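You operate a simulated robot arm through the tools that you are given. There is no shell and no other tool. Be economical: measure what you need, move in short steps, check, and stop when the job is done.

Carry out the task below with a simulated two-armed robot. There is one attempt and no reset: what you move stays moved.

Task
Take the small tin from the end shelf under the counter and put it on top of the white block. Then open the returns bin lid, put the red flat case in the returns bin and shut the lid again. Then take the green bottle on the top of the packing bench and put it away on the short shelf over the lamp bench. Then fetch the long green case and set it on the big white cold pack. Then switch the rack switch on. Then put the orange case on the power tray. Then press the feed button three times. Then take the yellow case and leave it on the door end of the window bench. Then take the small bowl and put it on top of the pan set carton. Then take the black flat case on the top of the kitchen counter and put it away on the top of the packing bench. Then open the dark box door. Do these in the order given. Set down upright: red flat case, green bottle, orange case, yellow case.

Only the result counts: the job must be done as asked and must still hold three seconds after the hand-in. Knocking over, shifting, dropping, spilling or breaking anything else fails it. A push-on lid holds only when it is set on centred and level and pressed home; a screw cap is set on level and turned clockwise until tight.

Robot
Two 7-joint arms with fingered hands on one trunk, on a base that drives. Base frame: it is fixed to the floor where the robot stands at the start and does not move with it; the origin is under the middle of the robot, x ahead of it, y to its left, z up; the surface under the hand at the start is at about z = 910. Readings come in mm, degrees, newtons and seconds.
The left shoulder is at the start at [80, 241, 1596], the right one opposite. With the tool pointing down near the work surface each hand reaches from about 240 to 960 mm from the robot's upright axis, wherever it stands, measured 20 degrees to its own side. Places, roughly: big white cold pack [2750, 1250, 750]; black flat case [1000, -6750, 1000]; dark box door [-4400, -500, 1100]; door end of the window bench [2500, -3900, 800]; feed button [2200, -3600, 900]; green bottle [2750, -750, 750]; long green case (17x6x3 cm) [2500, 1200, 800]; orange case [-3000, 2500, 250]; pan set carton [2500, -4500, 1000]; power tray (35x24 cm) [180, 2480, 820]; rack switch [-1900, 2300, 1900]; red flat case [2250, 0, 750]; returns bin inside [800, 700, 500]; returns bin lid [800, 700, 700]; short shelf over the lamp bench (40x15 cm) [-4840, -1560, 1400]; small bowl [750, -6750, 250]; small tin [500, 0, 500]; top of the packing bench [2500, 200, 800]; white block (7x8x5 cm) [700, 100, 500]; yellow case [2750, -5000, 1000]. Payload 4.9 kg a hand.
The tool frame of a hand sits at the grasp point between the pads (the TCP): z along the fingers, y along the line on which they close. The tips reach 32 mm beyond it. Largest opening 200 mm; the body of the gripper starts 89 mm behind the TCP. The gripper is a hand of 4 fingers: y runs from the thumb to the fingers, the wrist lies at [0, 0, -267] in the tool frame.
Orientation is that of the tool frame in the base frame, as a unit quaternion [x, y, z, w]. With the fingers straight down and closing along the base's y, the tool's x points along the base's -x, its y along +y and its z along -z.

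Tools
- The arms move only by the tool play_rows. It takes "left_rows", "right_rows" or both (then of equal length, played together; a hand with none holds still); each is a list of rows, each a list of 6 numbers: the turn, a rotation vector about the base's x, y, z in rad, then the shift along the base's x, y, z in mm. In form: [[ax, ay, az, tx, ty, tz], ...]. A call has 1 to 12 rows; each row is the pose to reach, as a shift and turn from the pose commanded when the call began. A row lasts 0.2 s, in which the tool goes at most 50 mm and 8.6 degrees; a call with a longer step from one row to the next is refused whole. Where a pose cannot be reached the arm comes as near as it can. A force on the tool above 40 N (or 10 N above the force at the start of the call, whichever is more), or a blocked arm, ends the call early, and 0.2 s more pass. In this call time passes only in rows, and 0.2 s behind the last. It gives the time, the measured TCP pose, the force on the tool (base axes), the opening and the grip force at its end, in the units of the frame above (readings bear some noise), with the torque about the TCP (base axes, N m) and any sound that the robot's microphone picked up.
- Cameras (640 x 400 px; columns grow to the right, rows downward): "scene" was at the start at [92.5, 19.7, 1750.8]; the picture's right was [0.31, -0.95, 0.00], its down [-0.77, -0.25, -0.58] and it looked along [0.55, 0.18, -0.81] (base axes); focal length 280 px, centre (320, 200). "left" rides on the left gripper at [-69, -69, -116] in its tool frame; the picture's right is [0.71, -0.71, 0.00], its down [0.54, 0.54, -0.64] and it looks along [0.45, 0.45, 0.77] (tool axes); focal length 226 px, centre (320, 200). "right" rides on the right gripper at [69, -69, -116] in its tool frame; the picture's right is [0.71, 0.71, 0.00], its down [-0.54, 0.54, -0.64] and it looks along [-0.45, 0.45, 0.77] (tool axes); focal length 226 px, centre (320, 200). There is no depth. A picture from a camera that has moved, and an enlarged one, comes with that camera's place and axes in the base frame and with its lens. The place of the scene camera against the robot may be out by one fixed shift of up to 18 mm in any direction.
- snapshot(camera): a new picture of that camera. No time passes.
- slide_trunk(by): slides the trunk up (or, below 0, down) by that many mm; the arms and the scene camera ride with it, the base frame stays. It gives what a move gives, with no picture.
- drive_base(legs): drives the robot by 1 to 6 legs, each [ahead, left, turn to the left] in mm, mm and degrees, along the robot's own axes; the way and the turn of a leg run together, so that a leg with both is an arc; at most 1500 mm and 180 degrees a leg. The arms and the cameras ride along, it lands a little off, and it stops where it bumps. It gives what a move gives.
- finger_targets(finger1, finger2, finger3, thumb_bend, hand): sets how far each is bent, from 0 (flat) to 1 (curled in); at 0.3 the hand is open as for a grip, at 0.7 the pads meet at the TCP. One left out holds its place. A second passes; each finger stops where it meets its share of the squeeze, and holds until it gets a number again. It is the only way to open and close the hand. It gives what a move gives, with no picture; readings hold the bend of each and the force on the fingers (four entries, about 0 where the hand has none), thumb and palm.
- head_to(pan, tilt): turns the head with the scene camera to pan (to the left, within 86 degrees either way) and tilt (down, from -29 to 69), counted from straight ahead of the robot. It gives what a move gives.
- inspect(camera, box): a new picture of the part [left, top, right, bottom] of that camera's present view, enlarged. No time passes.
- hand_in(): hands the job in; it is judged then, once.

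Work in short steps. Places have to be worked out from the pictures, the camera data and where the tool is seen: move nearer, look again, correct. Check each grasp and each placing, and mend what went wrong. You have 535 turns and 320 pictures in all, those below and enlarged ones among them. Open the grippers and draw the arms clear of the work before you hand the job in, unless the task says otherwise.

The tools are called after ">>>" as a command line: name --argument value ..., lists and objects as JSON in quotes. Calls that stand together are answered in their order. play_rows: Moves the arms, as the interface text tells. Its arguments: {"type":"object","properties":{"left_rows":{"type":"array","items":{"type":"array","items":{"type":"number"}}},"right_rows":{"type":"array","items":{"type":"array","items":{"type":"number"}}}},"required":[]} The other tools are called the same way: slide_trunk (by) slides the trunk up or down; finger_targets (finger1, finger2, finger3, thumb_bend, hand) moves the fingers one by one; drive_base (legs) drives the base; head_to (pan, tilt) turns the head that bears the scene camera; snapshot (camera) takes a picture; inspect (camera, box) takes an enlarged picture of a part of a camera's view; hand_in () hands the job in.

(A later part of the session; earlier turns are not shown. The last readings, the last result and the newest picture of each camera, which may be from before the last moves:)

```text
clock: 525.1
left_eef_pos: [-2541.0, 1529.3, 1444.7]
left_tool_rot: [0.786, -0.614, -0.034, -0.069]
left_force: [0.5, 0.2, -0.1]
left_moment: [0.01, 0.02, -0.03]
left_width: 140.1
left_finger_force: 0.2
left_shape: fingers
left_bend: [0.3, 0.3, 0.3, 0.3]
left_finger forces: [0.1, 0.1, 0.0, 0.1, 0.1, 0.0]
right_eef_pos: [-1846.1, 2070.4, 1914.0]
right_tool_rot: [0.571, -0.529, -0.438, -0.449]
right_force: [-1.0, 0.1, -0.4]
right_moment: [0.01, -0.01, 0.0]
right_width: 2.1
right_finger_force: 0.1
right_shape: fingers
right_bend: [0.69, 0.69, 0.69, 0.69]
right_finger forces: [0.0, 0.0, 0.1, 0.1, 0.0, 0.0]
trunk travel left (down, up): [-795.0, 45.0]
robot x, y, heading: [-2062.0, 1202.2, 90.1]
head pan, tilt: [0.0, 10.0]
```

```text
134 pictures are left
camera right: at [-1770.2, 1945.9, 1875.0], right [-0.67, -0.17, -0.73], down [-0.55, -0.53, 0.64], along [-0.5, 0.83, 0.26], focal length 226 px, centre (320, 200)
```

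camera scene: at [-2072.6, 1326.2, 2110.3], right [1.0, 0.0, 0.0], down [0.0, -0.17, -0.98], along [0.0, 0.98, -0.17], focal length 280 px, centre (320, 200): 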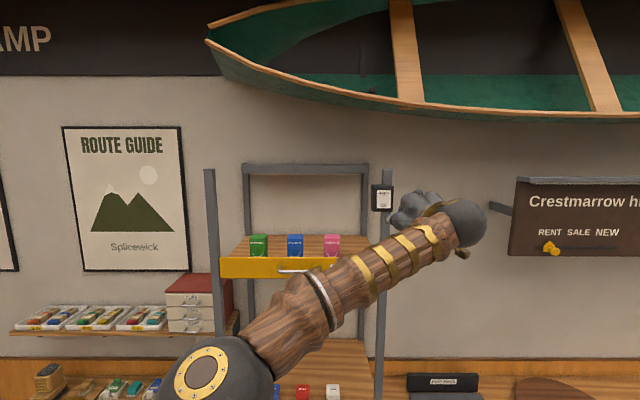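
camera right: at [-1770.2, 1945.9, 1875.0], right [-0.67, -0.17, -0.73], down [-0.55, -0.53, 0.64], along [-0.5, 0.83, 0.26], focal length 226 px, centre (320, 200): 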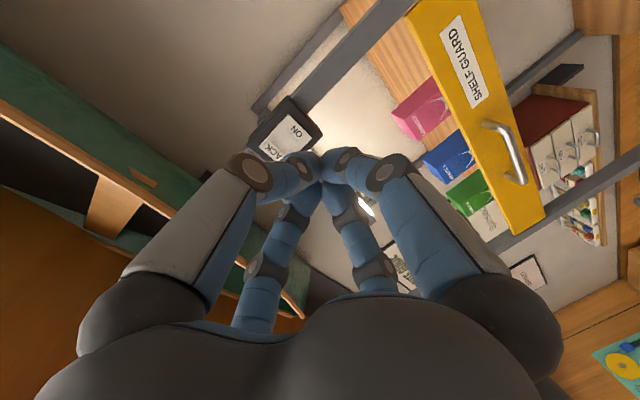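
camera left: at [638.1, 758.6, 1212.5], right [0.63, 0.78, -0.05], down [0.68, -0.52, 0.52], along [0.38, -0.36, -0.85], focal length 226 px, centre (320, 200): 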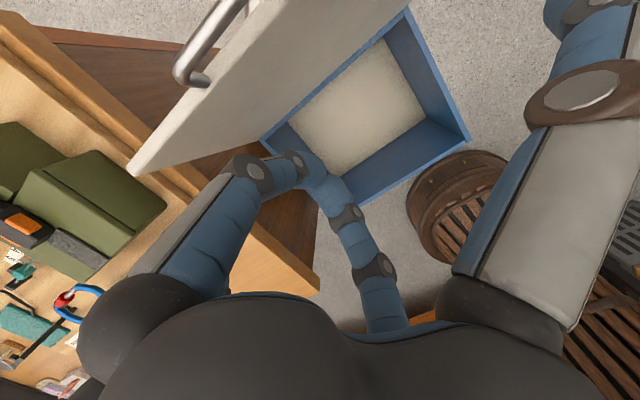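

The rocker is on ("ON" pressed in) and the light burns. I fold the right arm back down to tool-down in two moves, then look for the orange case.

>>> play_rows --right_rows '[[-0.05, 0, -0.02, 15, -15, -25], [-0.1, 0, -0.04, 30, -30, -50], [-0.15, 0, -0.06, 45, -45, -75], [-0.2, 0, -0.08, 60, -60, -100], [-0.25, 0, -0.1, 75, -80, -125], [-0.3, 0, -0.12, 90, -100, -150], [-0.35, 0, -0.14, 105, -130, -170], [-0.4, 0, -0.16, 120, -165, -190], [-0.45, 0, -0.18, 135, -205, -205], [-0.5, 0, -0.2, 145, -240, -215]]'

>>> play_rows --right_rows '[[-0.1, 0, 0, 0, -5, -40], [-0.2, 0, 0, 0, -10, -80], [-0.3, 0, 0, 0, -15, -120], [-0.4, 0, 0, 0, -20, -160], [-0.5, 0, 0, 0, -25, -200], [-0.6, 0, 0, 0, -30, -240], [-0.7, 0, 0, 0, -35, -280], [-0.8, 0, 0, 0, -40, -320]]'

>>> finger_targets --hand "right" --finger1 0.3 --finger2 0.3 --finger3 0.3 --thumb_bend 0.3

>>> head_to --pan 40 --tilt 45

>>> snapshot --camera "scene"

```text
clock: 527.3
left_eef_pos: [-2541.3, 1528.5, 1444.2]
left_tool_rot: [0.786, -0.614, -0.033, -0.068]
left_force: [0.4, 0.3, 0.1]
left_moment: [0.03, 0.0, 0.0]
left_width: 139.8
left_finger_force: 0.1
left_shape: fingers
left_bend: [0.3, 0.3, 0.3, 0.3]
left_finger forces: [0.1, 0.0, 0.1, 0.0, 0.1, 0.1]
right_eef_pos: [-1697.8, 1830.6, 1699.4]
right_tool_rot: [-0.609, 0.675, 0.248, 0.335]
right_force: [-0.5, -0.6, -0.6]
right_moment: [0.01, 0.01, 0.02]
right_width: 2.0
right_finger_force: 0.2
right_shape: fingers
right_bend: [0.69, 0.69, 0.69, 0.69]
right_finger forces: [0.1, 0.0, 0.0, 0.0, 0.1, 0.1]
trunk travel left (down, up): [-795.0, 45.0]
robot x, y, heading: [-2066.3, 1205.4, 90.2]
head pan, tilt: [0.0, 10.0]
```

```text
clock: 529.1
left_eef_pos: [-2539.5, 1532.8, 1443.2]
left_tool_rot: [0.786, -0.614, -0.034, -0.067]
left_force: [0.1, -0.1, -0.2]
left_moment: [-0.03, 0.0, 0.0]
left_width: 140.1
left_finger_force: 0.1
left_shape: fingers
left_bend: [0.3, 0.3, 0.3, 0.3]
left_finger forces: [0.0, 0.1, 0.0, 0.0, 0.0, 0.1]
right_eef_pos: [-1699.9, 1793.4, 1377.6]
right_tool_rot: [-0.691, 0.718, -0.036, 0.07]
right_force: [-0.6, 0.3, -0.1]
right_moment: [-0.01, -0.04, 0.04]
right_width: 2.4
right_finger_force: 0.1
right_shape: fingers
right_bend: [0.69, 0.69, 0.69, 0.69]
right_finger forces: [0.0, 0.0, 0.0, 0.0, 0.0, 0.0]
trunk travel left (down, up): [-795.0, 45.0]
robot x, y, heading: [-2065.1, 1204.1, 90.2]
head pan, tilt: [0.0, 10.0]
```

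```text
clock: 530.1
left_eef_pos: [-2539.9, 1533.6, 1443.6]
left_tool_rot: [0.786, -0.614, -0.034, -0.067]
left_force: [0.7, 0.4, -0.4]
left_moment: [-0.03, -0.03, 0.0]
left_width: 140.2
left_finger_force: 0.1
left_shape: fingers
left_bend: [0.3, 0.3, 0.3, 0.3]
left_finger forces: [0.0, 0.1, 0.0, 0.0, 0.0, 0.0]
right_eef_pos: [-1700.2, 1793.3, 1380.5]
right_tool_rot: [-0.691, 0.718, -0.035, 0.071]
right_force: [-0.2, 0.0, 0.5]
right_moment: [0.03, -0.01, -0.01]
right_width: 139.8
right_finger_force: 0.2
right_shape: fingers
right_bend: [0.3, 0.3, 0.3, 0.3]
right_finger forces: [0.0, 0.1, 0.1, 0.0, 0.0, 0.1]
trunk travel left (down, up): [-795.0, 45.0]
robot x, y, heading: [-2066.8, 1202.7, 90.1]
head pan, tilt: [0.0, 10.0]
```

```text
clock: 531.2
left_eef_pos: [-2539.7, 1531.0, 1444.8]
left_tool_rot: [0.786, -0.614, -0.034, -0.067]
left_force: [-0.5, -0.4, 0.4]
left_moment: [-0.02, 0.01, 0.02]
left_width: 140.1
left_finger_force: 0.1
left_shape: fingers
left_bend: [0.3, 0.3, 0.3, 0.3]
left_finger forces: [0.0, 0.0, 0.0, 0.0, 0.0, 0.1]
right_eef_pos: [-1699.7, 1792.6, 1379.7]
right_tool_rot: [-0.692, 0.717, -0.035, 0.071]
right_force: [0.3, -0.5, 0.2]
right_moment: [0.02, 0.03, -0.04]
right_width: 139.8
right_finger_force: 0.1
right_shape: fingers
right_bend: [0.3, 0.3, 0.3, 0.3]
right_finger forces: [0.0, 0.0, 0.0, 0.0, 0.0, 0.0]
trunk travel left (down, up): [-795.0, 45.0]
robot x, y, heading: [-2066.9, 1205.0, 90.1]
head pan, tilt: [40.0, 45.0]
```

```text
133 pictures are left
camera scene: at [-2123.6, 1294.1, 2055.5], right [0.77, 0.64, 0.0], down [0.45, -0.54, -0.71], along [-0.46, 0.54, -0.71], focal length 280 px, centre (320, 200)
```

scene: 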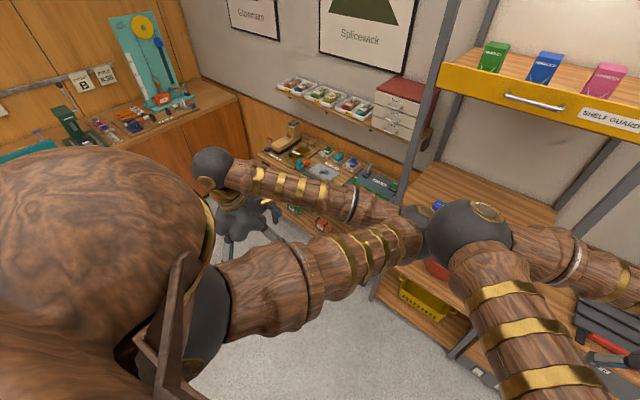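

A small bench stands between the rack and the repairs corner, with a low shelf holding small cases. I strafe to x≈−2850, lower the trunk and look.

>>> drive_base --legs '[[0, 800, 0]]'

>>> slide_trunk --by -400

>>> slide_trunk --by -250

>>> head_to --pan 0 --tilt 30

>>> snapshot --camera "scene"

```text
clock: 535.5
left_eef_pos: [-3334.7, 1534.5, 1444.3]
left_tool_rot: [0.784, -0.616, -0.034, -0.067]
left_force: [0.5, 0.5, -0.3]
left_moment: [-0.02, 0.0, 0.04]
left_width: 139.9
left_finger_force: 0.1
left_shape: fingers
left_bend: [0.3, 0.3, 0.3, 0.3]
left_finger forces: [0.0, 0.0, 0.0, 0.0, 0.0, 0.0]
right_eef_pos: [-2494.4, 1790.8, 1378.6]
right_tool_rot: [-0.69, 0.72, -0.035, 0.07]
right_force: [1.4, -0.5, 0.1]
right_moment: [0.01, 0.0, 0.02]
right_width: 140.0
right_finger_force: 0.1
right_shape: fingers
right_bend: [0.3, 0.3, 0.3, 0.3]
right_finger forces: [0.0, 0.0, 0.0, 0.0, 0.0, 0.0]
trunk travel left (down, up): [-795.0, 45.0]
robot x, y, heading: [-2863.1, 1202.6, 89.6]
head pan, tilt: [40.0, 45.0]
```

```text
clock: 539.3
left_eef_pos: [-3336.2, 1533.5, 1043.9]
left_tool_rot: [0.784, -0.616, -0.033, -0.068]
left_force: [-0.1, 0.3, 0.6]
left_moment: [0.0, -0.02, -0.04]
left_width: 140.1
left_finger_force: 0.1
left_shape: fingers
left_bend: [0.3, 0.3, 0.3, 0.3]
left_finger forces: [0.0, 0.1, 0.0, 0.1, 0.0, 0.0]
right_eef_pos: [-2494.7, 1791.8, 979.7]
right_tool_rot: [-0.69, 0.72, -0.035, 0.072]
right_force: [0.5, -0.2, -1.0]
right_moment: [-0.01, -0.01, -0.01]
right_width: 139.8
right_finger_force: 0.0
right_shape: fingers
right_bend: [0.3, 0.3, 0.3, 0.3]
right_finger forces: [0.0, 0.0, 0.1, 0.0, 0.1, 0.0]
trunk travel left (down, up): [-395.0, 445.0]
robot x, y, heading: [-2861.6, 1205.5, 89.7]
head pan, tilt: [40.0, 45.0]
```

```text
clock: 541.9
left_eef_pos: [-3336.5, 1534.6, 793.7]
left_tool_rot: [0.784, -0.616, -0.033, -0.068]
left_force: [0.6, 0.8, 0.3]
left_moment: [-0.04, -0.01, 0.0]
left_width: 140.3
left_finger_force: 0.0
left_shape: fingers
left_bend: [0.3, 0.3, 0.3, 0.3]
left_finger forces: [0.0, 0.0, 0.1, 0.1, 0.0, 0.0]
right_eef_pos: [-2495.3, 1791.9, 729.5]
right_tool_rot: [-0.689, 0.72, -0.035, 0.072]
right_force: [-0.2, -0.1, -0.2]
right_moment: [-0.03, -0.01, 0.0]
right_width: 139.9
right_finger_force: 0.0
right_shape: fingers
right_bend: [0.3, 0.3, 0.3, 0.3]
right_finger forces: [0.1, 0.0, 0.1, 0.0, 0.0, 0.1]
trunk travel left (down, up): [-145.0, 695.0]
robot x, y, heading: [-2860.8, 1206.0, 90.0]
head pan, tilt: [40.0, 45.0]
```

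```text
clock: 543.0
left_eef_pos: [-3337.1, 1534.1, 794.6]
left_tool_rot: [0.784, -0.616, -0.033, -0.068]
left_force: [0.4, -0.6, 0.3]
left_moment: [0.0, -0.03, -0.02]
left_width: 140.2
left_finger_force: 0.0
left_shape: fingers
left_bend: [0.3, 0.3, 0.3, 0.3]
left_finger forces: [0.1, 0.1, 0.1, 0.0, 0.0, 0.0]
right_eef_pos: [-2495.6, 1793.0, 729.4]
right_tool_rot: [-0.689, 0.72, -0.035, 0.071]
right_force: [-0.8, -0.3, -0.6]
right_moment: [0.01, 0.02, -0.02]
right_width: 139.7
right_finger_force: 0.0
right_shape: fingers
right_bend: [0.3, 0.3, 0.3, 0.3]
right_finger forces: [0.1, 0.0, 0.0, 0.0, 0.0, 0.0]
trunk travel left (down, up): [-145.0, 695.0]
robot x, y, heading: [-2861.7, 1204.8, 89.6]
head pan, tilt: [0.0, 30.0]
```

```text
132 pictures are left
camera scene: at [-2869.2, 1322.8, 1428.0], right [1.0, 0.0, 0.0], down [0.0, -0.5, -0.87], along [0.0, 0.87, -0.5], focal length 280 px, centre (320, 200)
```

scene: 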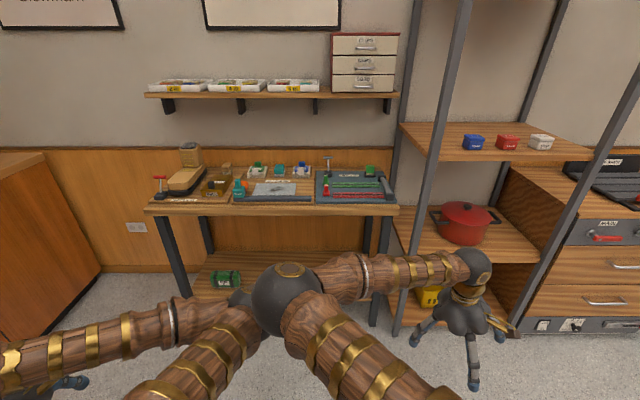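

The orange case should lie on the low shelf right behind the elbow in view. I strafe 350 mm right to uncover it.

>>> drive_base --legs '[[0, -350, 0]]'

>>> inspect --camera "scene" --box '[120, 180, 320, 305]'

```text
clock: 545.2
left_eef_pos: [-2988.6, 1532.3, 793.8]
left_tool_rot: [0.784, -0.616, -0.034, -0.067]
left_force: [0.6, 0.1, 0.4]
left_moment: [0.03, 0.0, 0.0]
left_width: 139.9
left_finger_force: 0.1
left_shape: fingers
left_bend: [0.3, 0.3, 0.3, 0.3]
left_finger forces: [0.0, 0.0, 0.0, 0.0, 0.0, 0.1]
right_eef_pos: [-2146.5, 1790.1, 729.8]
right_tool_rot: [-0.69, 0.719, -0.035, 0.071]
right_force: [1.0, 0.2, -1.3]
right_moment: [-0.02, 0.02, -0.01]
right_width: 139.8
right_finger_force: 0.1
right_shape: fingers
right_bend: [0.3, 0.3, 0.3, 0.3]
right_finger forces: [0.1, 0.0, 0.0, 0.0, 0.0, 0.0]
trunk travel left (down, up): [-145.0, 695.0]
robot x, y, heading: [-2512.7, 1208.5, 90.0]
head pan, tilt: [0.0, 30.0]
```

```text
3.20 times, centred on (220, 242) of scene
camera zoom: at [-2520.2, 1321.5, 1428.0], right [1.0, 0.0, 0.0], down [0.0, -0.5, -0.87], along [0.0, 0.87, -0.5], focal length 897 px, centre (640, 64)
```

zoom: 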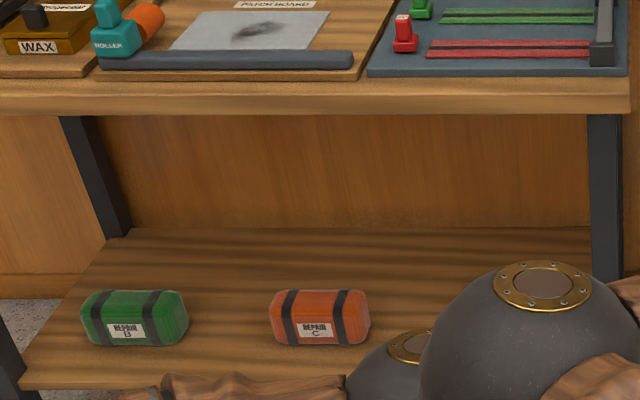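

It is an orange pouch-like case (about 175 × 70 × 70 mm) at about (−3086, 2471), shelf z≈210. As with the tin I'll set the right arm's pose outside and drive in. First I position the robot and lower the hand with a slight forward tilt.

>>> drive_base --legs '[[0, 790, 0], [190, 0, 0]]'

>>> slide_trunk --by -140

>>> finger_targets --hand "right" --finger1 0.4 --finger2 0.25 --finger3 0.4 --thumb_bend 0.25

>>> play_rows --right_rows '[[0.0, 0.03, 0.01, -10, 15, -40], [0.05, 0.06, 0.02, -25, 30, -80], [0.1, 0.09, 0.03, -45, 50, -120], [0.15, 0.12, 0.04, -65, 75, -155], [0.2, 0.15, 0.04, -85, 105, -190], [0.25, 0.15, 0.04, -105, 135, -225], [0.26, 0.15, 0.04, -125, 165, -260], [0.26, 0.15, 0.04, -140, 200, -290], [0.26, 0.15, 0.04, -150, 235, -315]]'

>>> snapshot --camera "scene"

>>> snapshot --camera "right"

```text
clock: 550.6
left_eef_pos: [-3776.9, 1723.0, 793.0]
left_tool_rot: [0.786, -0.614, -0.033, -0.067]
left_force: [0.1, -0.3, -0.8]
left_moment: [-0.01, 0.01, 0.02]
left_width: 140.1
left_finger_force: 0.0
left_shape: fingers
left_bend: [0.3, 0.3, 0.3, 0.3]
left_finger forces: [0.1, 0.0, 0.0, 0.1, 0.0, 0.0]
right_eef_pos: [-2935.7, 1983.4, 728.6]
right_tool_rot: [-0.691, 0.718, -0.035, 0.07]
right_force: [1.2, 0.0, -0.2]
right_moment: [-0.02, -0.01, 0.05]
right_width: 139.8
right_finger_force: 0.0
right_shape: fingers
right_bend: [0.3, 0.3, 0.3, 0.3]
right_finger forces: [0.0, 0.1, 0.0, 0.0, 0.0, 0.0]
trunk travel left (down, up): [-145.0, 695.0]
robot x, y, heading: [-3300.0, 1396.7, 89.9]
head pan, tilt: [0.0, 30.0]
```

```text
clock: 552.3
left_eef_pos: [-3776.3, 1724.3, 653.7]
left_tool_rot: [0.785, -0.614, -0.033, -0.068]
left_force: [0.3, 0.2, -0.1]
left_moment: [0.01, -0.01, -0.03]
left_width: 140.3
left_finger_force: 0.1
left_shape: fingers
left_bend: [0.3, 0.3, 0.3, 0.3]
left_finger forces: [0.0, 0.1, 0.0, 0.0, 0.0, 0.1]
right_eef_pos: [-2935.8, 1982.0, 590.3]
right_tool_rot: [-0.691, 0.718, -0.035, 0.071]
right_force: [0.0, 0.1, -0.2]
right_moment: [0.03, -0.01, -0.01]
right_width: 139.9
right_finger_force: 0.1
right_shape: fingers
right_bend: [0.3, 0.3, 0.3, 0.3]
right_finger forces: [0.0, 0.0, 0.0, 0.1, 0.0, 0.0]
trunk travel left (down, up): [-5.0, 835.0]
robot x, y, heading: [-3303.6, 1397.6, 89.9]
head pan, tilt: [0.0, 30.0]
```

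```text
clock: 553.3
left_eef_pos: [-3776.0, 1725.2, 653.7]
left_tool_rot: [0.786, -0.614, -0.034, -0.067]
left_force: [0.2, -1.0, -0.2]
left_moment: [0.02, -0.03, 0.01]
left_width: 140.2
left_finger_force: 0.1
left_shape: fingers
left_bend: [0.3, 0.3, 0.3, 0.3]
left_finger forces: [0.0, 0.1, 0.0, 0.0, 0.0, 0.1]
right_eef_pos: [-2936.7, 1983.0, 589.2]
right_tool_rot: [-0.691, 0.719, -0.035, 0.07]
right_force: [-0.3, 0.6, 0.5]
right_moment: [-0.01, 0.0, 0.0]
right_width: 130.6
right_finger_force: 0.0
right_shape: fingers
right_bend: [0.4, 0.25, 0.4, 0.25]
right_finger forces: [0.1, 0.1, 0.0, 0.1, 0.1, 0.0]
trunk travel left (down, up): [-5.0, 835.0]
robot x, y, heading: [-3304.1, 1396.3, 90.0]
head pan, tilt: [0.0, 30.0]
```

```text
refused: row 5 steps farther than a row can; nothing moved
```

```text
130 pictures are left
camera scene: at [-3308.4, 1513.4, 1288.0], right [1.0, 0.0, 0.0], down [0.0, -0.5, -0.87], along [0.0, 0.87, -0.5], focal length 280 px, centre (320, 200)
```

scene: 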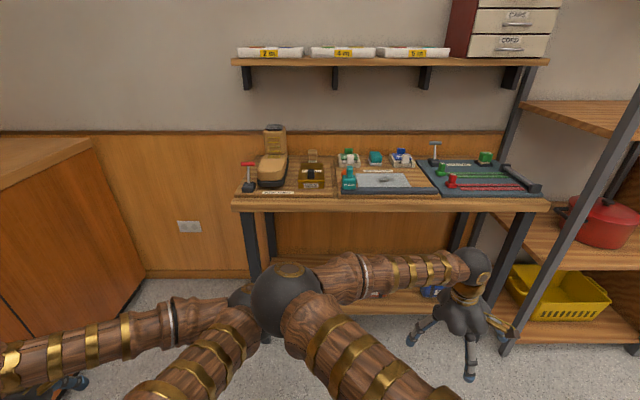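

```text
129 pictures are left
camera right: at [-2887.3, 1906.4, 710.5], right [-0.72, -0.68, -0.14], down [-0.61, 0.53, 0.58], along [-0.32, 0.51, -0.8], focal length 226 px, centre (320, 200)
```

right: 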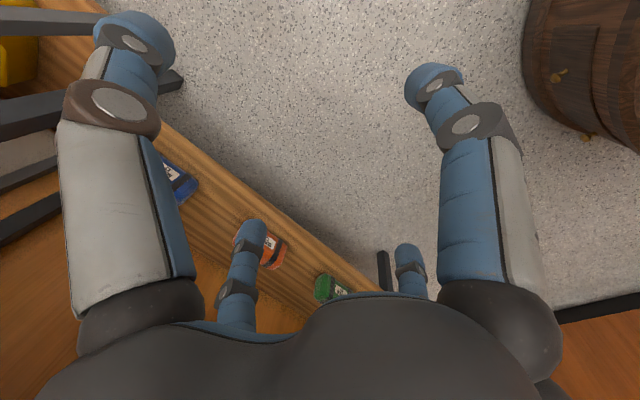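

The rows were slightly too long; I repeat with finer steps.

>>> play_rows --right_rows '[[0.0, 0.03, 0.01, -10, 12, -38], [0.04, 0.06, 0.02, -22, 26, -76], [0.08, 0.09, 0.03, -36, 42, -113], [0.12, 0.12, 0.04, -52, 60, -148], [0.16, 0.15, 0.04, -68, 80, -183], [0.2, 0.15, 0.04, -84, 102, -216], [0.24, 0.15, 0.04, -100, 126, -249], [0.26, 0.15, 0.04, -116, 154, -278], [0.26, 0.15, 0.04, -130, 186, -303], [0.26, 0.15, 0.04, -140, 220, -318], [0.26, 0.15, 0.04, -150, 245, -320]]'

>>> snapshot --camera "right"

```text
clock: 555.7
left_eef_pos: [-3777.2, 1723.0, 653.7]
left_tool_rot: [0.785, -0.614, -0.034, -0.068]
left_force: [1.6, -0.5, 0.1]
left_moment: [0.03, -0.01, 0.0]
left_width: 140.0
left_finger_force: 0.0
left_shape: fingers
left_bend: [0.3, 0.3, 0.3, 0.3]
left_finger forces: [0.0, 0.0, 0.1, 0.0, 0.0, 0.0]
right_eef_pos: [-3087.0, 2228.6, 267.7]
right_tool_rot: [-0.69, 0.707, 0.112, 0.107]
right_force: [0.4, 0.4, -0.1]
right_moment: [-0.01, 0.01, 0.01]
right_width: 130.8
right_finger_force: 0.0
right_shape: fingers
right_bend: [0.4, 0.25, 0.4, 0.25]
right_finger forces: [0.0, 0.0, 0.0, 0.1, 0.0, 0.0]
trunk travel left (down, up): [-5.0, 835.0]
robot x, y, heading: [-3300.3, 1397.9, 89.9]
head pan, tilt: [0.0, 30.0]
```

```text
128 pictures are left
camera right: at [-3017.5, 2125.9, 357.4], right [-0.72, -0.66, -0.21], down [-0.53, 0.33, 0.78], along [-0.45, 0.68, -0.59], focal length 226 px, centre (320, 200)
```

right: 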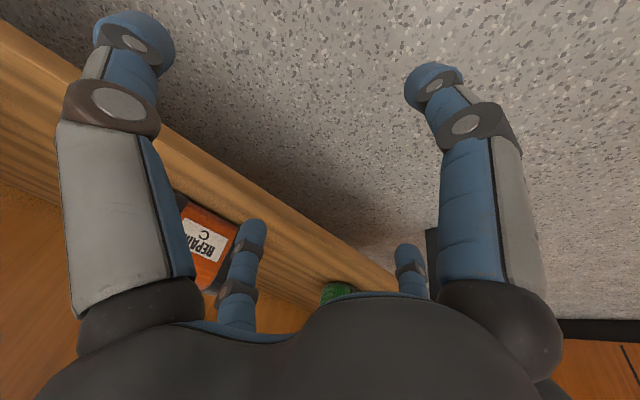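

The tilt is 18°. I raise 47 mm to clear the case's top, drive 235 mm in, and look.

>>> slide_trunk --by 50

>>> drive_base --legs '[[235, -12, 0]]'

>>> snapshot --camera "right"

```text
clock: 556.6
left_eef_pos: [-3776.0, 1723.7, 704.1]
left_tool_rot: [0.786, -0.614, -0.033, -0.067]
left_force: [0.1, 0.0, -0.4]
left_moment: [-0.02, 0.01, -0.01]
left_width: 140.1
left_finger_force: 0.1
left_shape: fingers
left_bend: [0.3, 0.3, 0.3, 0.3]
left_finger forces: [0.0, 0.1, 0.1, 0.0, 0.0, 0.0]
right_eef_pos: [-3086.7, 2227.4, 317.7]
right_tool_rot: [-0.691, 0.707, 0.111, 0.106]
right_force: [0.4, -0.4, -0.4]
right_moment: [-0.02, -0.02, 0.01]
right_width: 130.4
right_finger_force: 0.1
right_shape: fingers
right_bend: [0.4, 0.25, 0.4, 0.25]
right_finger forces: [0.1, 0.0, 0.0, 0.0, 0.0, 0.0]
trunk travel left (down, up): [-55.0, 785.0]
robot x, y, heading: [-3304.3, 1395.3, 89.8]
head pan, tilt: [0.0, 30.0]
```

```text
clock: 558.3
left_eef_pos: [-3763.1, 1960.3, 704.0]
left_tool_rot: [0.785, -0.614, -0.033, -0.067]
left_force: [0.4, 1.6, -1.2]
left_moment: [-0.02, 0.02, 0.0]
left_width: 140.1
left_finger_force: 0.0
left_shape: fingers
left_bend: [0.3, 0.3, 0.3, 0.3]
left_finger forces: [0.1, 0.0, 0.0, 0.0, 0.0, 0.0]
right_eef_pos: [-3073.8, 2463.7, 318.1]
right_tool_rot: [-0.691, 0.706, 0.111, 0.107]
right_force: [0.1, 0.6, -0.8]
right_moment: [-0.02, -0.01, -0.02]
right_width: 130.7
right_finger_force: 0.0
right_shape: fingers
right_bend: [0.4, 0.25, 0.4, 0.25]
right_finger forces: [0.0, 0.0, 0.1, 0.1, 0.0, 0.0]
trunk travel left (down, up): [-55.0, 785.0]
robot x, y, heading: [-3290.4, 1632.3, 89.9]
head pan, tilt: [0.0, 30.0]
```

```text
127 pictures are left
camera right: at [-3004.9, 2361.7, 406.9], right [-0.72, -0.66, -0.21], down [-0.53, 0.33, 0.78], along [-0.45, 0.68, -0.59], focal length 226 px, centre (320, 200)
```

right: 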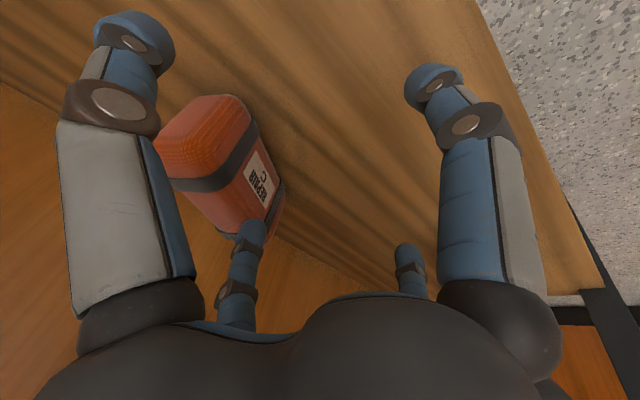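

Going in at that height, finger3 pushed the case back: it is now about (−3072, 2618) and taller than I thought (~85 mm). I back out and reconfigure: 45° tilt, grip its ends with thumb and finger2, finger1 curled.

>>> drive_base --legs '[[-245, 0, 0]]'

>>> slide_trunk --by -48

>>> finger_targets --hand "right" --finger1 1.0 --finger2 0.22 --finger3 0.1 --thumb_bend 0.22

>>> play_rows --right_rows '[[0.1, 0, 0, 0, 12, 0], [0.2, 0, 0, 0, 24, 0], [0.3, 0, 0, 0, 36, 0], [0.4, 0, 0, 0, 48, 0], [0.48, 0, 0, 0, 60, 0]]'

>>> snapshot --camera "right"

>>> snapshot --camera "scene"

```text
clock: 560.1
left_eef_pos: [-3764.1, 1714.0, 703.4]
left_tool_rot: [0.785, -0.615, -0.033, -0.068]
left_force: [-0.8, -0.8, 0.0]
left_moment: [0.03, -0.01, 0.02]
left_width: 140.1
left_finger_force: 0.0
left_shape: fingers
left_bend: [0.3, 0.3, 0.3, 0.3]
left_finger forces: [0.1, 0.1, 0.1, 0.0, 0.0, 0.0]
right_eef_pos: [-3072.7, 2217.6, 318.7]
right_tool_rot: [-0.69, 0.707, 0.112, 0.107]
right_force: [-0.3, -0.3, 0.4]
right_moment: [-0.01, -0.01, -0.06]
right_width: 130.7
right_finger_force: 0.0
right_shape: fingers
right_bend: [0.4, 0.25, 0.4, 0.25]
right_finger forces: [0.0, 0.1, 0.0, 0.0, 0.1, 0.0]
trunk travel left (down, up): [-55.0, 785.0]
robot x, y, heading: [-3287.8, 1388.6, 89.7]
head pan, tilt: [0.0, 30.0]
```

```text
clock: 561.0
left_eef_pos: [-3765.4, 1715.3, 656.0]
left_tool_rot: [0.786, -0.614, -0.033, -0.067]
left_force: [0.4, -0.2, 0.7]
left_moment: [0.02, -0.05, -0.01]
left_width: 139.8
left_finger_force: 0.0
left_shape: fingers
left_bend: [0.3, 0.3, 0.3, 0.3]
left_finger forces: [0.0, 0.1, 0.1, 0.0, 0.1, 0.0]
right_eef_pos: [-3072.7, 2217.5, 271.2]
right_tool_rot: [-0.69, 0.707, 0.111, 0.107]
right_force: [0.0, -0.7, -0.1]
right_moment: [-0.02, 0.01, 0.01]
right_width: 130.4
right_finger_force: 0.0
right_shape: fingers
right_bend: [0.4, 0.25, 0.4, 0.25]
right_finger forces: [0.0, 0.1, 0.0, 0.1, 0.1, 0.1]
trunk travel left (down, up): [-7.0, 833.0]
robot x, y, heading: [-3290.6, 1385.9, 89.8]
head pan, tilt: [0.0, 30.0]
```

```text
clock: 562.0
left_eef_pos: [-3764.4, 1714.4, 655.5]
left_tool_rot: [0.785, -0.615, -0.034, -0.068]
left_force: [-0.1, -0.3, -1.7]
left_moment: [-0.02, -0.03, 0.01]
left_width: 140.1
left_finger_force: 0.1
left_shape: fingers
left_bend: [0.3, 0.3, 0.3, 0.3]
left_finger forces: [0.1, 0.0, 0.0, 0.1, 0.0, 0.0]
right_eef_pos: [-3073.3, 2218.0, 270.0]
right_tool_rot: [-0.69, 0.708, 0.111, 0.106]
right_force: [0.7, -0.4, -0.1]
right_moment: [-0.02, 0.0, 0.0]
right_width: 122.9
right_finger_force: 0.0
right_shape: fingers
right_bend: [1.0, 0.22, 0.1, 0.22]
right_finger forces: [0.1, 0.0, 0.0, 0.1, 0.1, 0.0]
trunk travel left (down, up): [-7.0, 833.0]
robot x, y, heading: [-3289.1, 1383.1, 90.0]
head pan, tilt: [0.0, 30.0]
```

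```text
clock: 563.2
left_eef_pos: [-3763.5, 1714.6, 656.3]
left_tool_rot: [0.785, -0.615, -0.034, -0.068]
left_force: [0.2, -0.2, 0.9]
left_moment: [0.01, -0.01, 0.01]
left_width: 140.0
left_finger_force: 0.0
left_shape: fingers
left_bend: [0.3, 0.3, 0.3, 0.3]
left_finger forces: [0.0, 0.0, 0.1, 0.1, 0.1, 0.0]
right_eef_pos: [-3075.6, 2277.8, 274.1]
right_tool_rot: [-0.645, 0.666, 0.264, 0.266]
right_force: [-0.1, -0.9, -0.1]
right_moment: [-0.06, 0.0, -0.02]
right_width: 123.1
right_finger_force: 0.2
right_shape: fingers
right_bend: [1.0, 0.22, 0.1, 0.22]
right_finger forces: [0.0, 0.0, 0.0, 0.0, 0.0, 0.0]
right hand out of reach, approached as far as the arm can: row 5
trunk travel left (down, up): [-7.0, 833.0]
robot x, y, heading: [-3288.2, 1385.4, 89.6]
head pan, tilt: [0.0, 30.0]
```

```text
126 pictures are left
camera right: at [-3010.8, 2146.5, 309.8], right [-0.73, -0.49, -0.49], down [-0.54, -0.04, 0.84], along [-0.43, 0.87, -0.23], focal length 226 px, centre (320, 200)
```

right: 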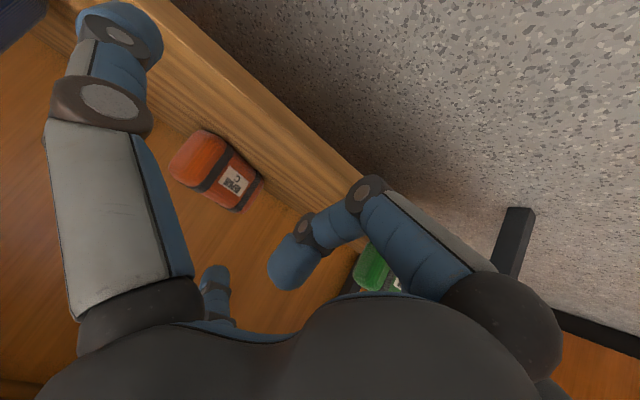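

```text
125 pictures are left
camera scene: at [-3296.5, 1503.8, 1290.2], right [1.0, 0.0, 0.0], down [0.0, -0.5, -0.87], along [0.0, 0.87, -0.5], focal length 280 px, centre (320, 200)
```

scene: 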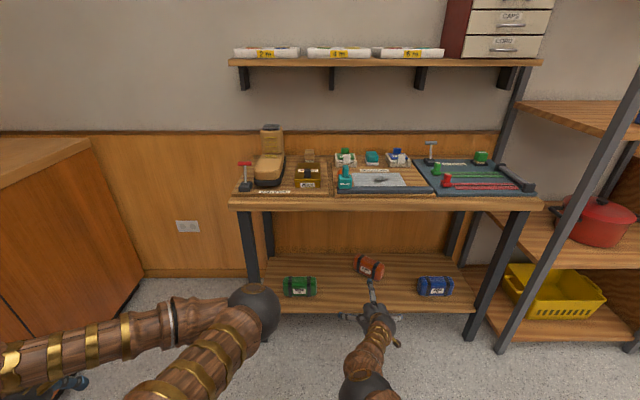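

The case lies rotated about −35°, at about (−3040, 2605). I yaw the hand by −0.6 rad so thumb and finger2 line up with its ends.

>>> play_rows --right_rows '[[0, 0, -0.1, 0, -15, 0], [0, 0, -0.2, -5, -30, 0], [0, 0, -0.3, -10, -45, 0], [0, 0, -0.4, -15, -60, 0], [0, 0, -0.5, -20, -75, -2], [0, 0, -0.6, -25, -90, -4]]'

>>> snapshot --camera "right"

```text
clock: 564.6
left_eef_pos: [-3764.1, 1715.0, 656.4]
left_tool_rot: [0.785, -0.615, -0.034, -0.068]
left_force: [0.1, -0.5, -0.6]
left_moment: [0.02, 0.0, 0.0]
left_width: 140.2
left_finger_force: 0.0
left_shape: fingers
left_bend: [0.3, 0.3, 0.3, 0.3]
left_finger forces: [0.0, 0.1, 0.0, 0.0, 0.1, 0.1]
right_eef_pos: [-3103.3, 2187.4, 271.4]
right_tool_rot: [-0.421, 0.821, 0.185, 0.339]
right_force: [-0.5, -0.4, -0.9]
right_moment: [0.0, -0.04, 0.06]
right_width: 123.1
right_finger_force: 0.1
right_shape: fingers
right_bend: [1.0, 0.22, 0.1, 0.22]
right_finger forces: [0.0, 0.1, 0.0, 0.0, 0.0, 0.0]
trunk travel left (down, up): [-7.0, 833.0]
robot x, y, heading: [-3290.1, 1384.3, 89.7]
head pan, tilt: [0.0, 30.0]
```

```text
124 pictures are left
camera right: at [-3120.9, 2041.7, 301.8], right [-0.87, 0.01, -0.49], down [-0.47, 0.24, 0.85], along [0.12, 0.97, -0.21], focal length 226 px, centre (320, 200)
```

right: 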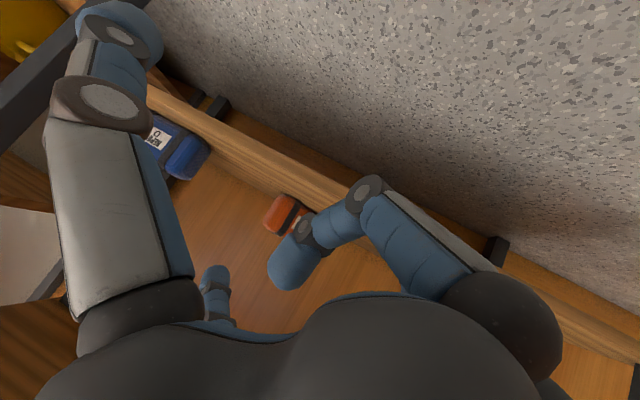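

The hand's closing line now matches the case. I approach along the pointing direction: sidestep left 219 mm, then go diagonally most of the way and look.

>>> drive_base --legs '[[0, 219, 0], [278, -188, 0]]'

>>> slide_trunk --by -6

>>> snapshot --camera "right"

>>> inspect --camera "scene" --box '[240, 200, 480, 350]'

```text
clock: 568.1
left_eef_pos: [-3791.8, 1992.5, 656.4]
left_tool_rot: [0.785, -0.614, -0.034, -0.068]
left_force: [0.2, 0.1, -0.4]
left_moment: [-0.03, 0.0, 0.02]
left_width: 140.1
left_finger_force: 0.1
left_shape: fingers
left_bend: [0.3, 0.3, 0.3, 0.3]
left_finger forces: [0.1, 0.1, 0.0, 0.0, 0.0, 0.1]
right_eef_pos: [-3131.1, 2468.3, 268.7]
right_tool_rot: [-0.422, 0.821, 0.184, 0.337]
right_force: [-0.2, -0.1, -0.6]
right_moment: [-0.04, 0.03, 0.0]
right_width: 122.7
right_finger_force: 0.0
right_shape: fingers
right_bend: [1.0, 0.22, 0.1, 0.22]
right_finger forces: [0.1, 0.0, 0.0, 0.0, 0.0, 0.0]
trunk travel left (down, up): [-7.0, 833.0]
robot x, y, heading: [-3317.9, 1667.4, 90.2]
head pan, tilt: [0.0, 30.0]
```

```text
clock: 568.7
left_eef_pos: [-3792.8, 1993.5, 650.0]
left_tool_rot: [0.785, -0.614, -0.033, -0.068]
left_force: [-0.7, -0.1, 0.1]
left_moment: [0.0, -0.02, 0.01]
left_width: 140.1
left_finger_force: 0.0
left_shape: fingers
left_bend: [0.3, 0.3, 0.3, 0.3]
left_finger forces: [0.0, 0.0, 0.0, 0.0, 0.0, 0.0]
right_eef_pos: [-3132.0, 2466.4, 264.6]
right_tool_rot: [-0.421, 0.821, 0.185, 0.338]
right_force: [0.3, -0.1, 0.6]
right_moment: [-0.02, 0.04, -0.02]
right_width: 122.8
right_finger_force: 0.1
right_shape: fingers
right_bend: [1.0, 0.22, 0.1, 0.22]
right_finger forces: [0.1, 0.1, 0.0, 0.0, 0.0, 0.0]
trunk travel left (down, up): [-1.0, 839.0]
robot x, y, heading: [-3317.1, 1663.6, 90.4]
head pan, tilt: [0.0, 30.0]
```

```text
123 pictures are left
camera right: at [-3149.3, 2320.4, 295.8], right [-0.87, 0.01, -0.49], down [-0.47, 0.24, 0.85], along [0.12, 0.97, -0.21], focal length 226 px, centre (320, 200)
```

right: 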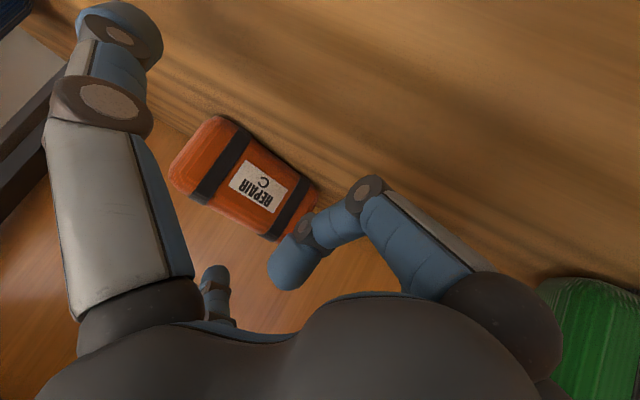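

```text
2.67 times, centred on (360, 275) of scene
camera zoom: at [-3324.4, 1782.3, 1284.1], right [1.0, 0.0, 0.0], down [0.0, -0.5, -0.87], along [0.0, 0.87, -0.5], focal length 748 px, centre (213, 0)
```

zoom: 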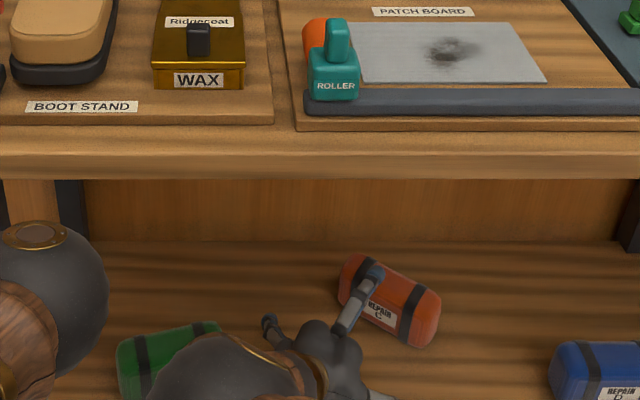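

All clear so far. The case centre is about (−3039, 2590); I go the remaining (+83, +109) mm and look.

>>> drive_base --legs '[[109, -83, 0]]'

>>> snapshot --camera "right"

>>> inspect --camera "scene" --box '[240, 200, 480, 350]'

```text
clock: 570.0
left_eef_pos: [-3709.1, 2102.1, 650.8]
left_tool_rot: [0.786, -0.614, -0.033, -0.068]
left_force: [0.1, 0.1, -0.4]
left_moment: [-0.03, 0.02, 0.02]
left_width: 140.0
left_finger_force: 0.0
left_shape: fingers
left_bend: [0.3, 0.3, 0.3, 0.3]
left_finger forces: [0.1, 0.1, 0.1, 0.0, 0.1, 0.0]
right_eef_pos: [-3048.8, 2576.7, 263.7]
right_tool_rot: [-0.421, 0.821, 0.185, 0.338]
right_force: [0.4, -0.6, 0.5]
right_moment: [0.01, 0.0, -0.02]
right_width: 123.2
right_finger_force: 0.8
right_shape: fingers
right_bend: [1.0, 0.22, 0.1, 0.22]
right_finger forces: [1.0, 0.0, 0.0, 0.0, 0.0, 0.0]
trunk travel left (down, up): [-1.0, 839.0]
robot x, y, heading: [-3234.1, 1774.6, 90.1]
head pan, tilt: [0.0, 30.0]
```

```text
121 pictures are left
camera right: at [-3066.3, 2430.1, 295.0], right [-0.87, 0.0, -0.49], down [-0.47, 0.24, 0.85], along [0.12, 0.97, -0.21], focal length 226 px, centre (320, 200)
```

right: 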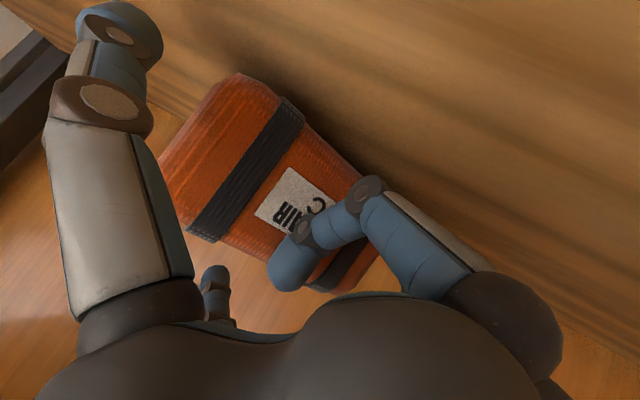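

```text
2.67 times, centred on (360, 275) of scene
camera zoom: at [-3240.7, 1893.0, 1283.9], right [1.0, 0.0, 0.0], down [0.0, -0.5, -0.87], along [0.0, 0.87, -0.5], focal length 748 px, centre (213, 0)
```

zoom: 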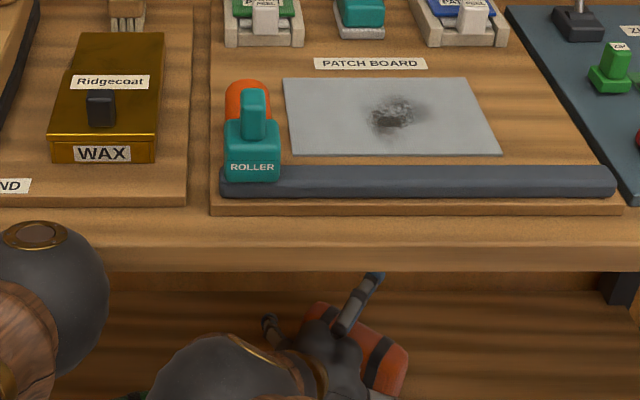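

The case is between thumb and finger2 (a bit nearer the thumb). I close both.

>>> finger_targets --hand "right" --finger2 0.7 --thumb_bend 0.7

>>> snapshot --camera "right"

```text
clock: 571.0
left_eef_pos: [-3708.9, 2101.7, 650.0]
left_tool_rot: [0.785, -0.614, -0.033, -0.067]
left_force: [0.5, 0.0, -0.1]
left_moment: [-0.03, 0.03, 0.01]
left_width: 140.1
left_finger_force: 0.1
left_shape: fingers
left_bend: [0.3, 0.3, 0.3, 0.3]
left_finger forces: [0.0, 0.0, 0.1, 0.0, 0.0, 0.1]
right_eef_pos: [-3047.8, 2576.4, 264.4]
right_tool_rot: [-0.422, 0.821, 0.185, 0.337]
right_force: [0.8, -0.8, 1.1]
right_moment: [-0.14, -0.25, -0.05]
right_width: 92.4
right_finger_force: 29.0
right_shape: fingers
right_bend: [1.0, 0.3, 0.1, 0.48]
right_finger forces: [0.0, 27.2, 0.1, 0.0, 30.1, 0.0]
trunk travel left (down, up): [-1.0, 839.0]
robot x, y, heading: [-3233.8, 1774.8, 90.0]
head pan, tilt: [0.0, 30.0]
```

```text
119 pictures are left
camera right: at [-3066.3, 2429.9, 295.8], right [-0.87, 0.01, -0.49], down [-0.47, 0.24, 0.85], along [0.12, 0.97, -0.21], focal length 226 px, centre (320, 200)
```

right: 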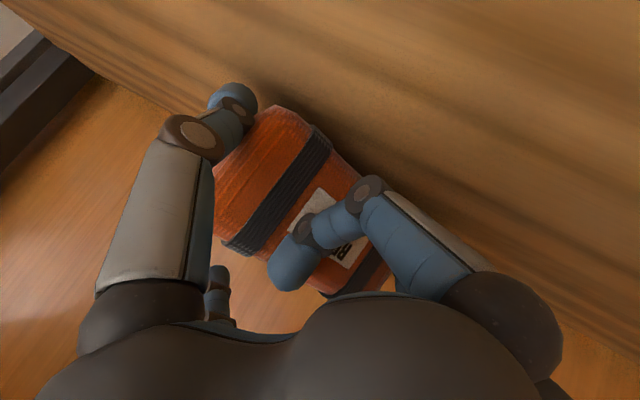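

Gripped at ~28 N. I lift 60 mm with the trunk and back out diagonally.

>>> slide_trunk --by 60

>>> drive_base --legs '[[-220, 148, 0], [-280, 0, 0]]'

>>> snapshot --camera "right"

>>> snapshot --camera "scene"

```text
clock: 572.0
left_eef_pos: [-3709.5, 2101.8, 709.8]
left_tool_rot: [0.785, -0.614, -0.033, -0.068]
left_force: [-0.4, -0.5, -0.8]
left_moment: [-0.01, 0.02, 0.01]
left_width: 140.0
left_finger_force: 0.0
left_shape: fingers
left_bend: [0.3, 0.3, 0.3, 0.3]
left_finger forces: [0.1, 0.0, 0.1, 0.1, 0.0, 0.0]
right_eef_pos: [-3048.5, 2576.3, 323.5]
right_tool_rot: [-0.422, 0.821, 0.184, 0.338]
right_force: [0.0, 0.2, -1.4]
right_moment: [-0.06, 0.0, 0.02]
right_width: 92.5
right_finger_force: 28.2
right_shape: fingers
right_bend: [1.0, 0.3, 0.1, 0.48]
right_finger forces: [0.1, 27.6, 0.0, 0.0, 29.0, 0.0]
trunk travel left (down, up): [-61.0, 779.0]
robot x, y, heading: [-3231.5, 1775.7, 89.9]
head pan, tilt: [0.0, 30.0]
```

```text
clock: 575.4
left_eef_pos: [-3857.1, 1602.6, 708.8]
left_tool_rot: [0.786, -0.614, -0.033, -0.068]
left_force: [-0.7, 0.0, 0.3]
left_moment: [0.02, 0.0, 0.03]
left_width: 140.2
left_finger_force: 0.2
left_shape: fingers
left_bend: [0.3, 0.3, 0.3, 0.3]
left_finger forces: [0.1, 0.1, 0.0, 0.1, 0.1, 0.0]
right_eef_pos: [-3197.3, 2076.2, 325.8]
right_tool_rot: [-0.422, 0.821, 0.186, 0.338]
right_force: [0.7, -0.9, -1.6]
right_moment: [-0.07, -0.01, 0.01]
right_width: 92.4
right_finger_force: 28.3
right_shape: fingers
right_bend: [1.0, 0.3, 0.1, 0.48]
right_finger forces: [0.1, 27.6, 0.0, 0.0, 28.8, 0.0]
trunk travel left (down, up): [-61.0, 779.0]
robot x, y, heading: [-3380.8, 1271.3, 89.8]
head pan, tilt: [0.0, 30.0]
```

```text
118 pictures are left
camera right: at [-3214.1, 1929.9, 356.1], right [-0.87, 0.01, -0.49], down [-0.47, 0.24, 0.85], along [0.12, 0.97, -0.21], focal length 226 px, centre (320, 200)
```

right: 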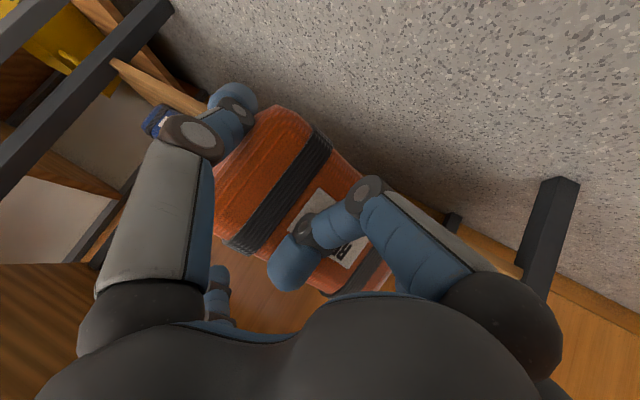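

```text
117 pictures are left
camera scene: at [-3389.2, 1391.5, 1344.1], right [1.0, 0.0, 0.0], down [0.0, -0.5, -0.87], along [0.0, 0.87, -0.5], focal length 280 px, centre (320, 200)
```

scene: 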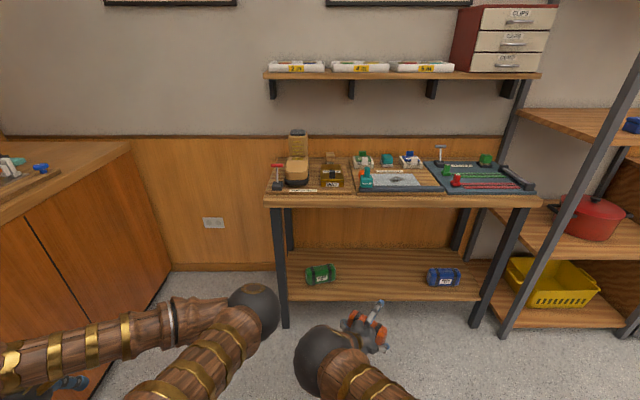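

The orange case is out. I check whether the neighbouring green case was disturbed.

>>> inspect --camera "scene" --box '[270, 230, 490, 330]'

```text
2.91 times, centred on (380, 280) of scene
camera zoom: at [-3389.2, 1391.5, 1344.1], right [1.0, 0.0, 0.0], down [0.0, -0.5, -0.87], along [0.0, 0.87, -0.5], focal length 816 px, centre (146, -33)
```

zoom: 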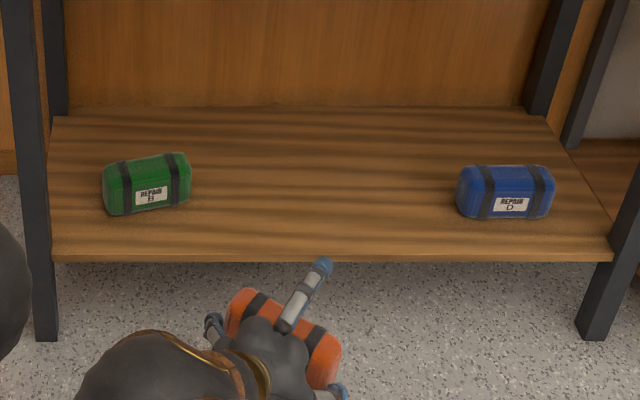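

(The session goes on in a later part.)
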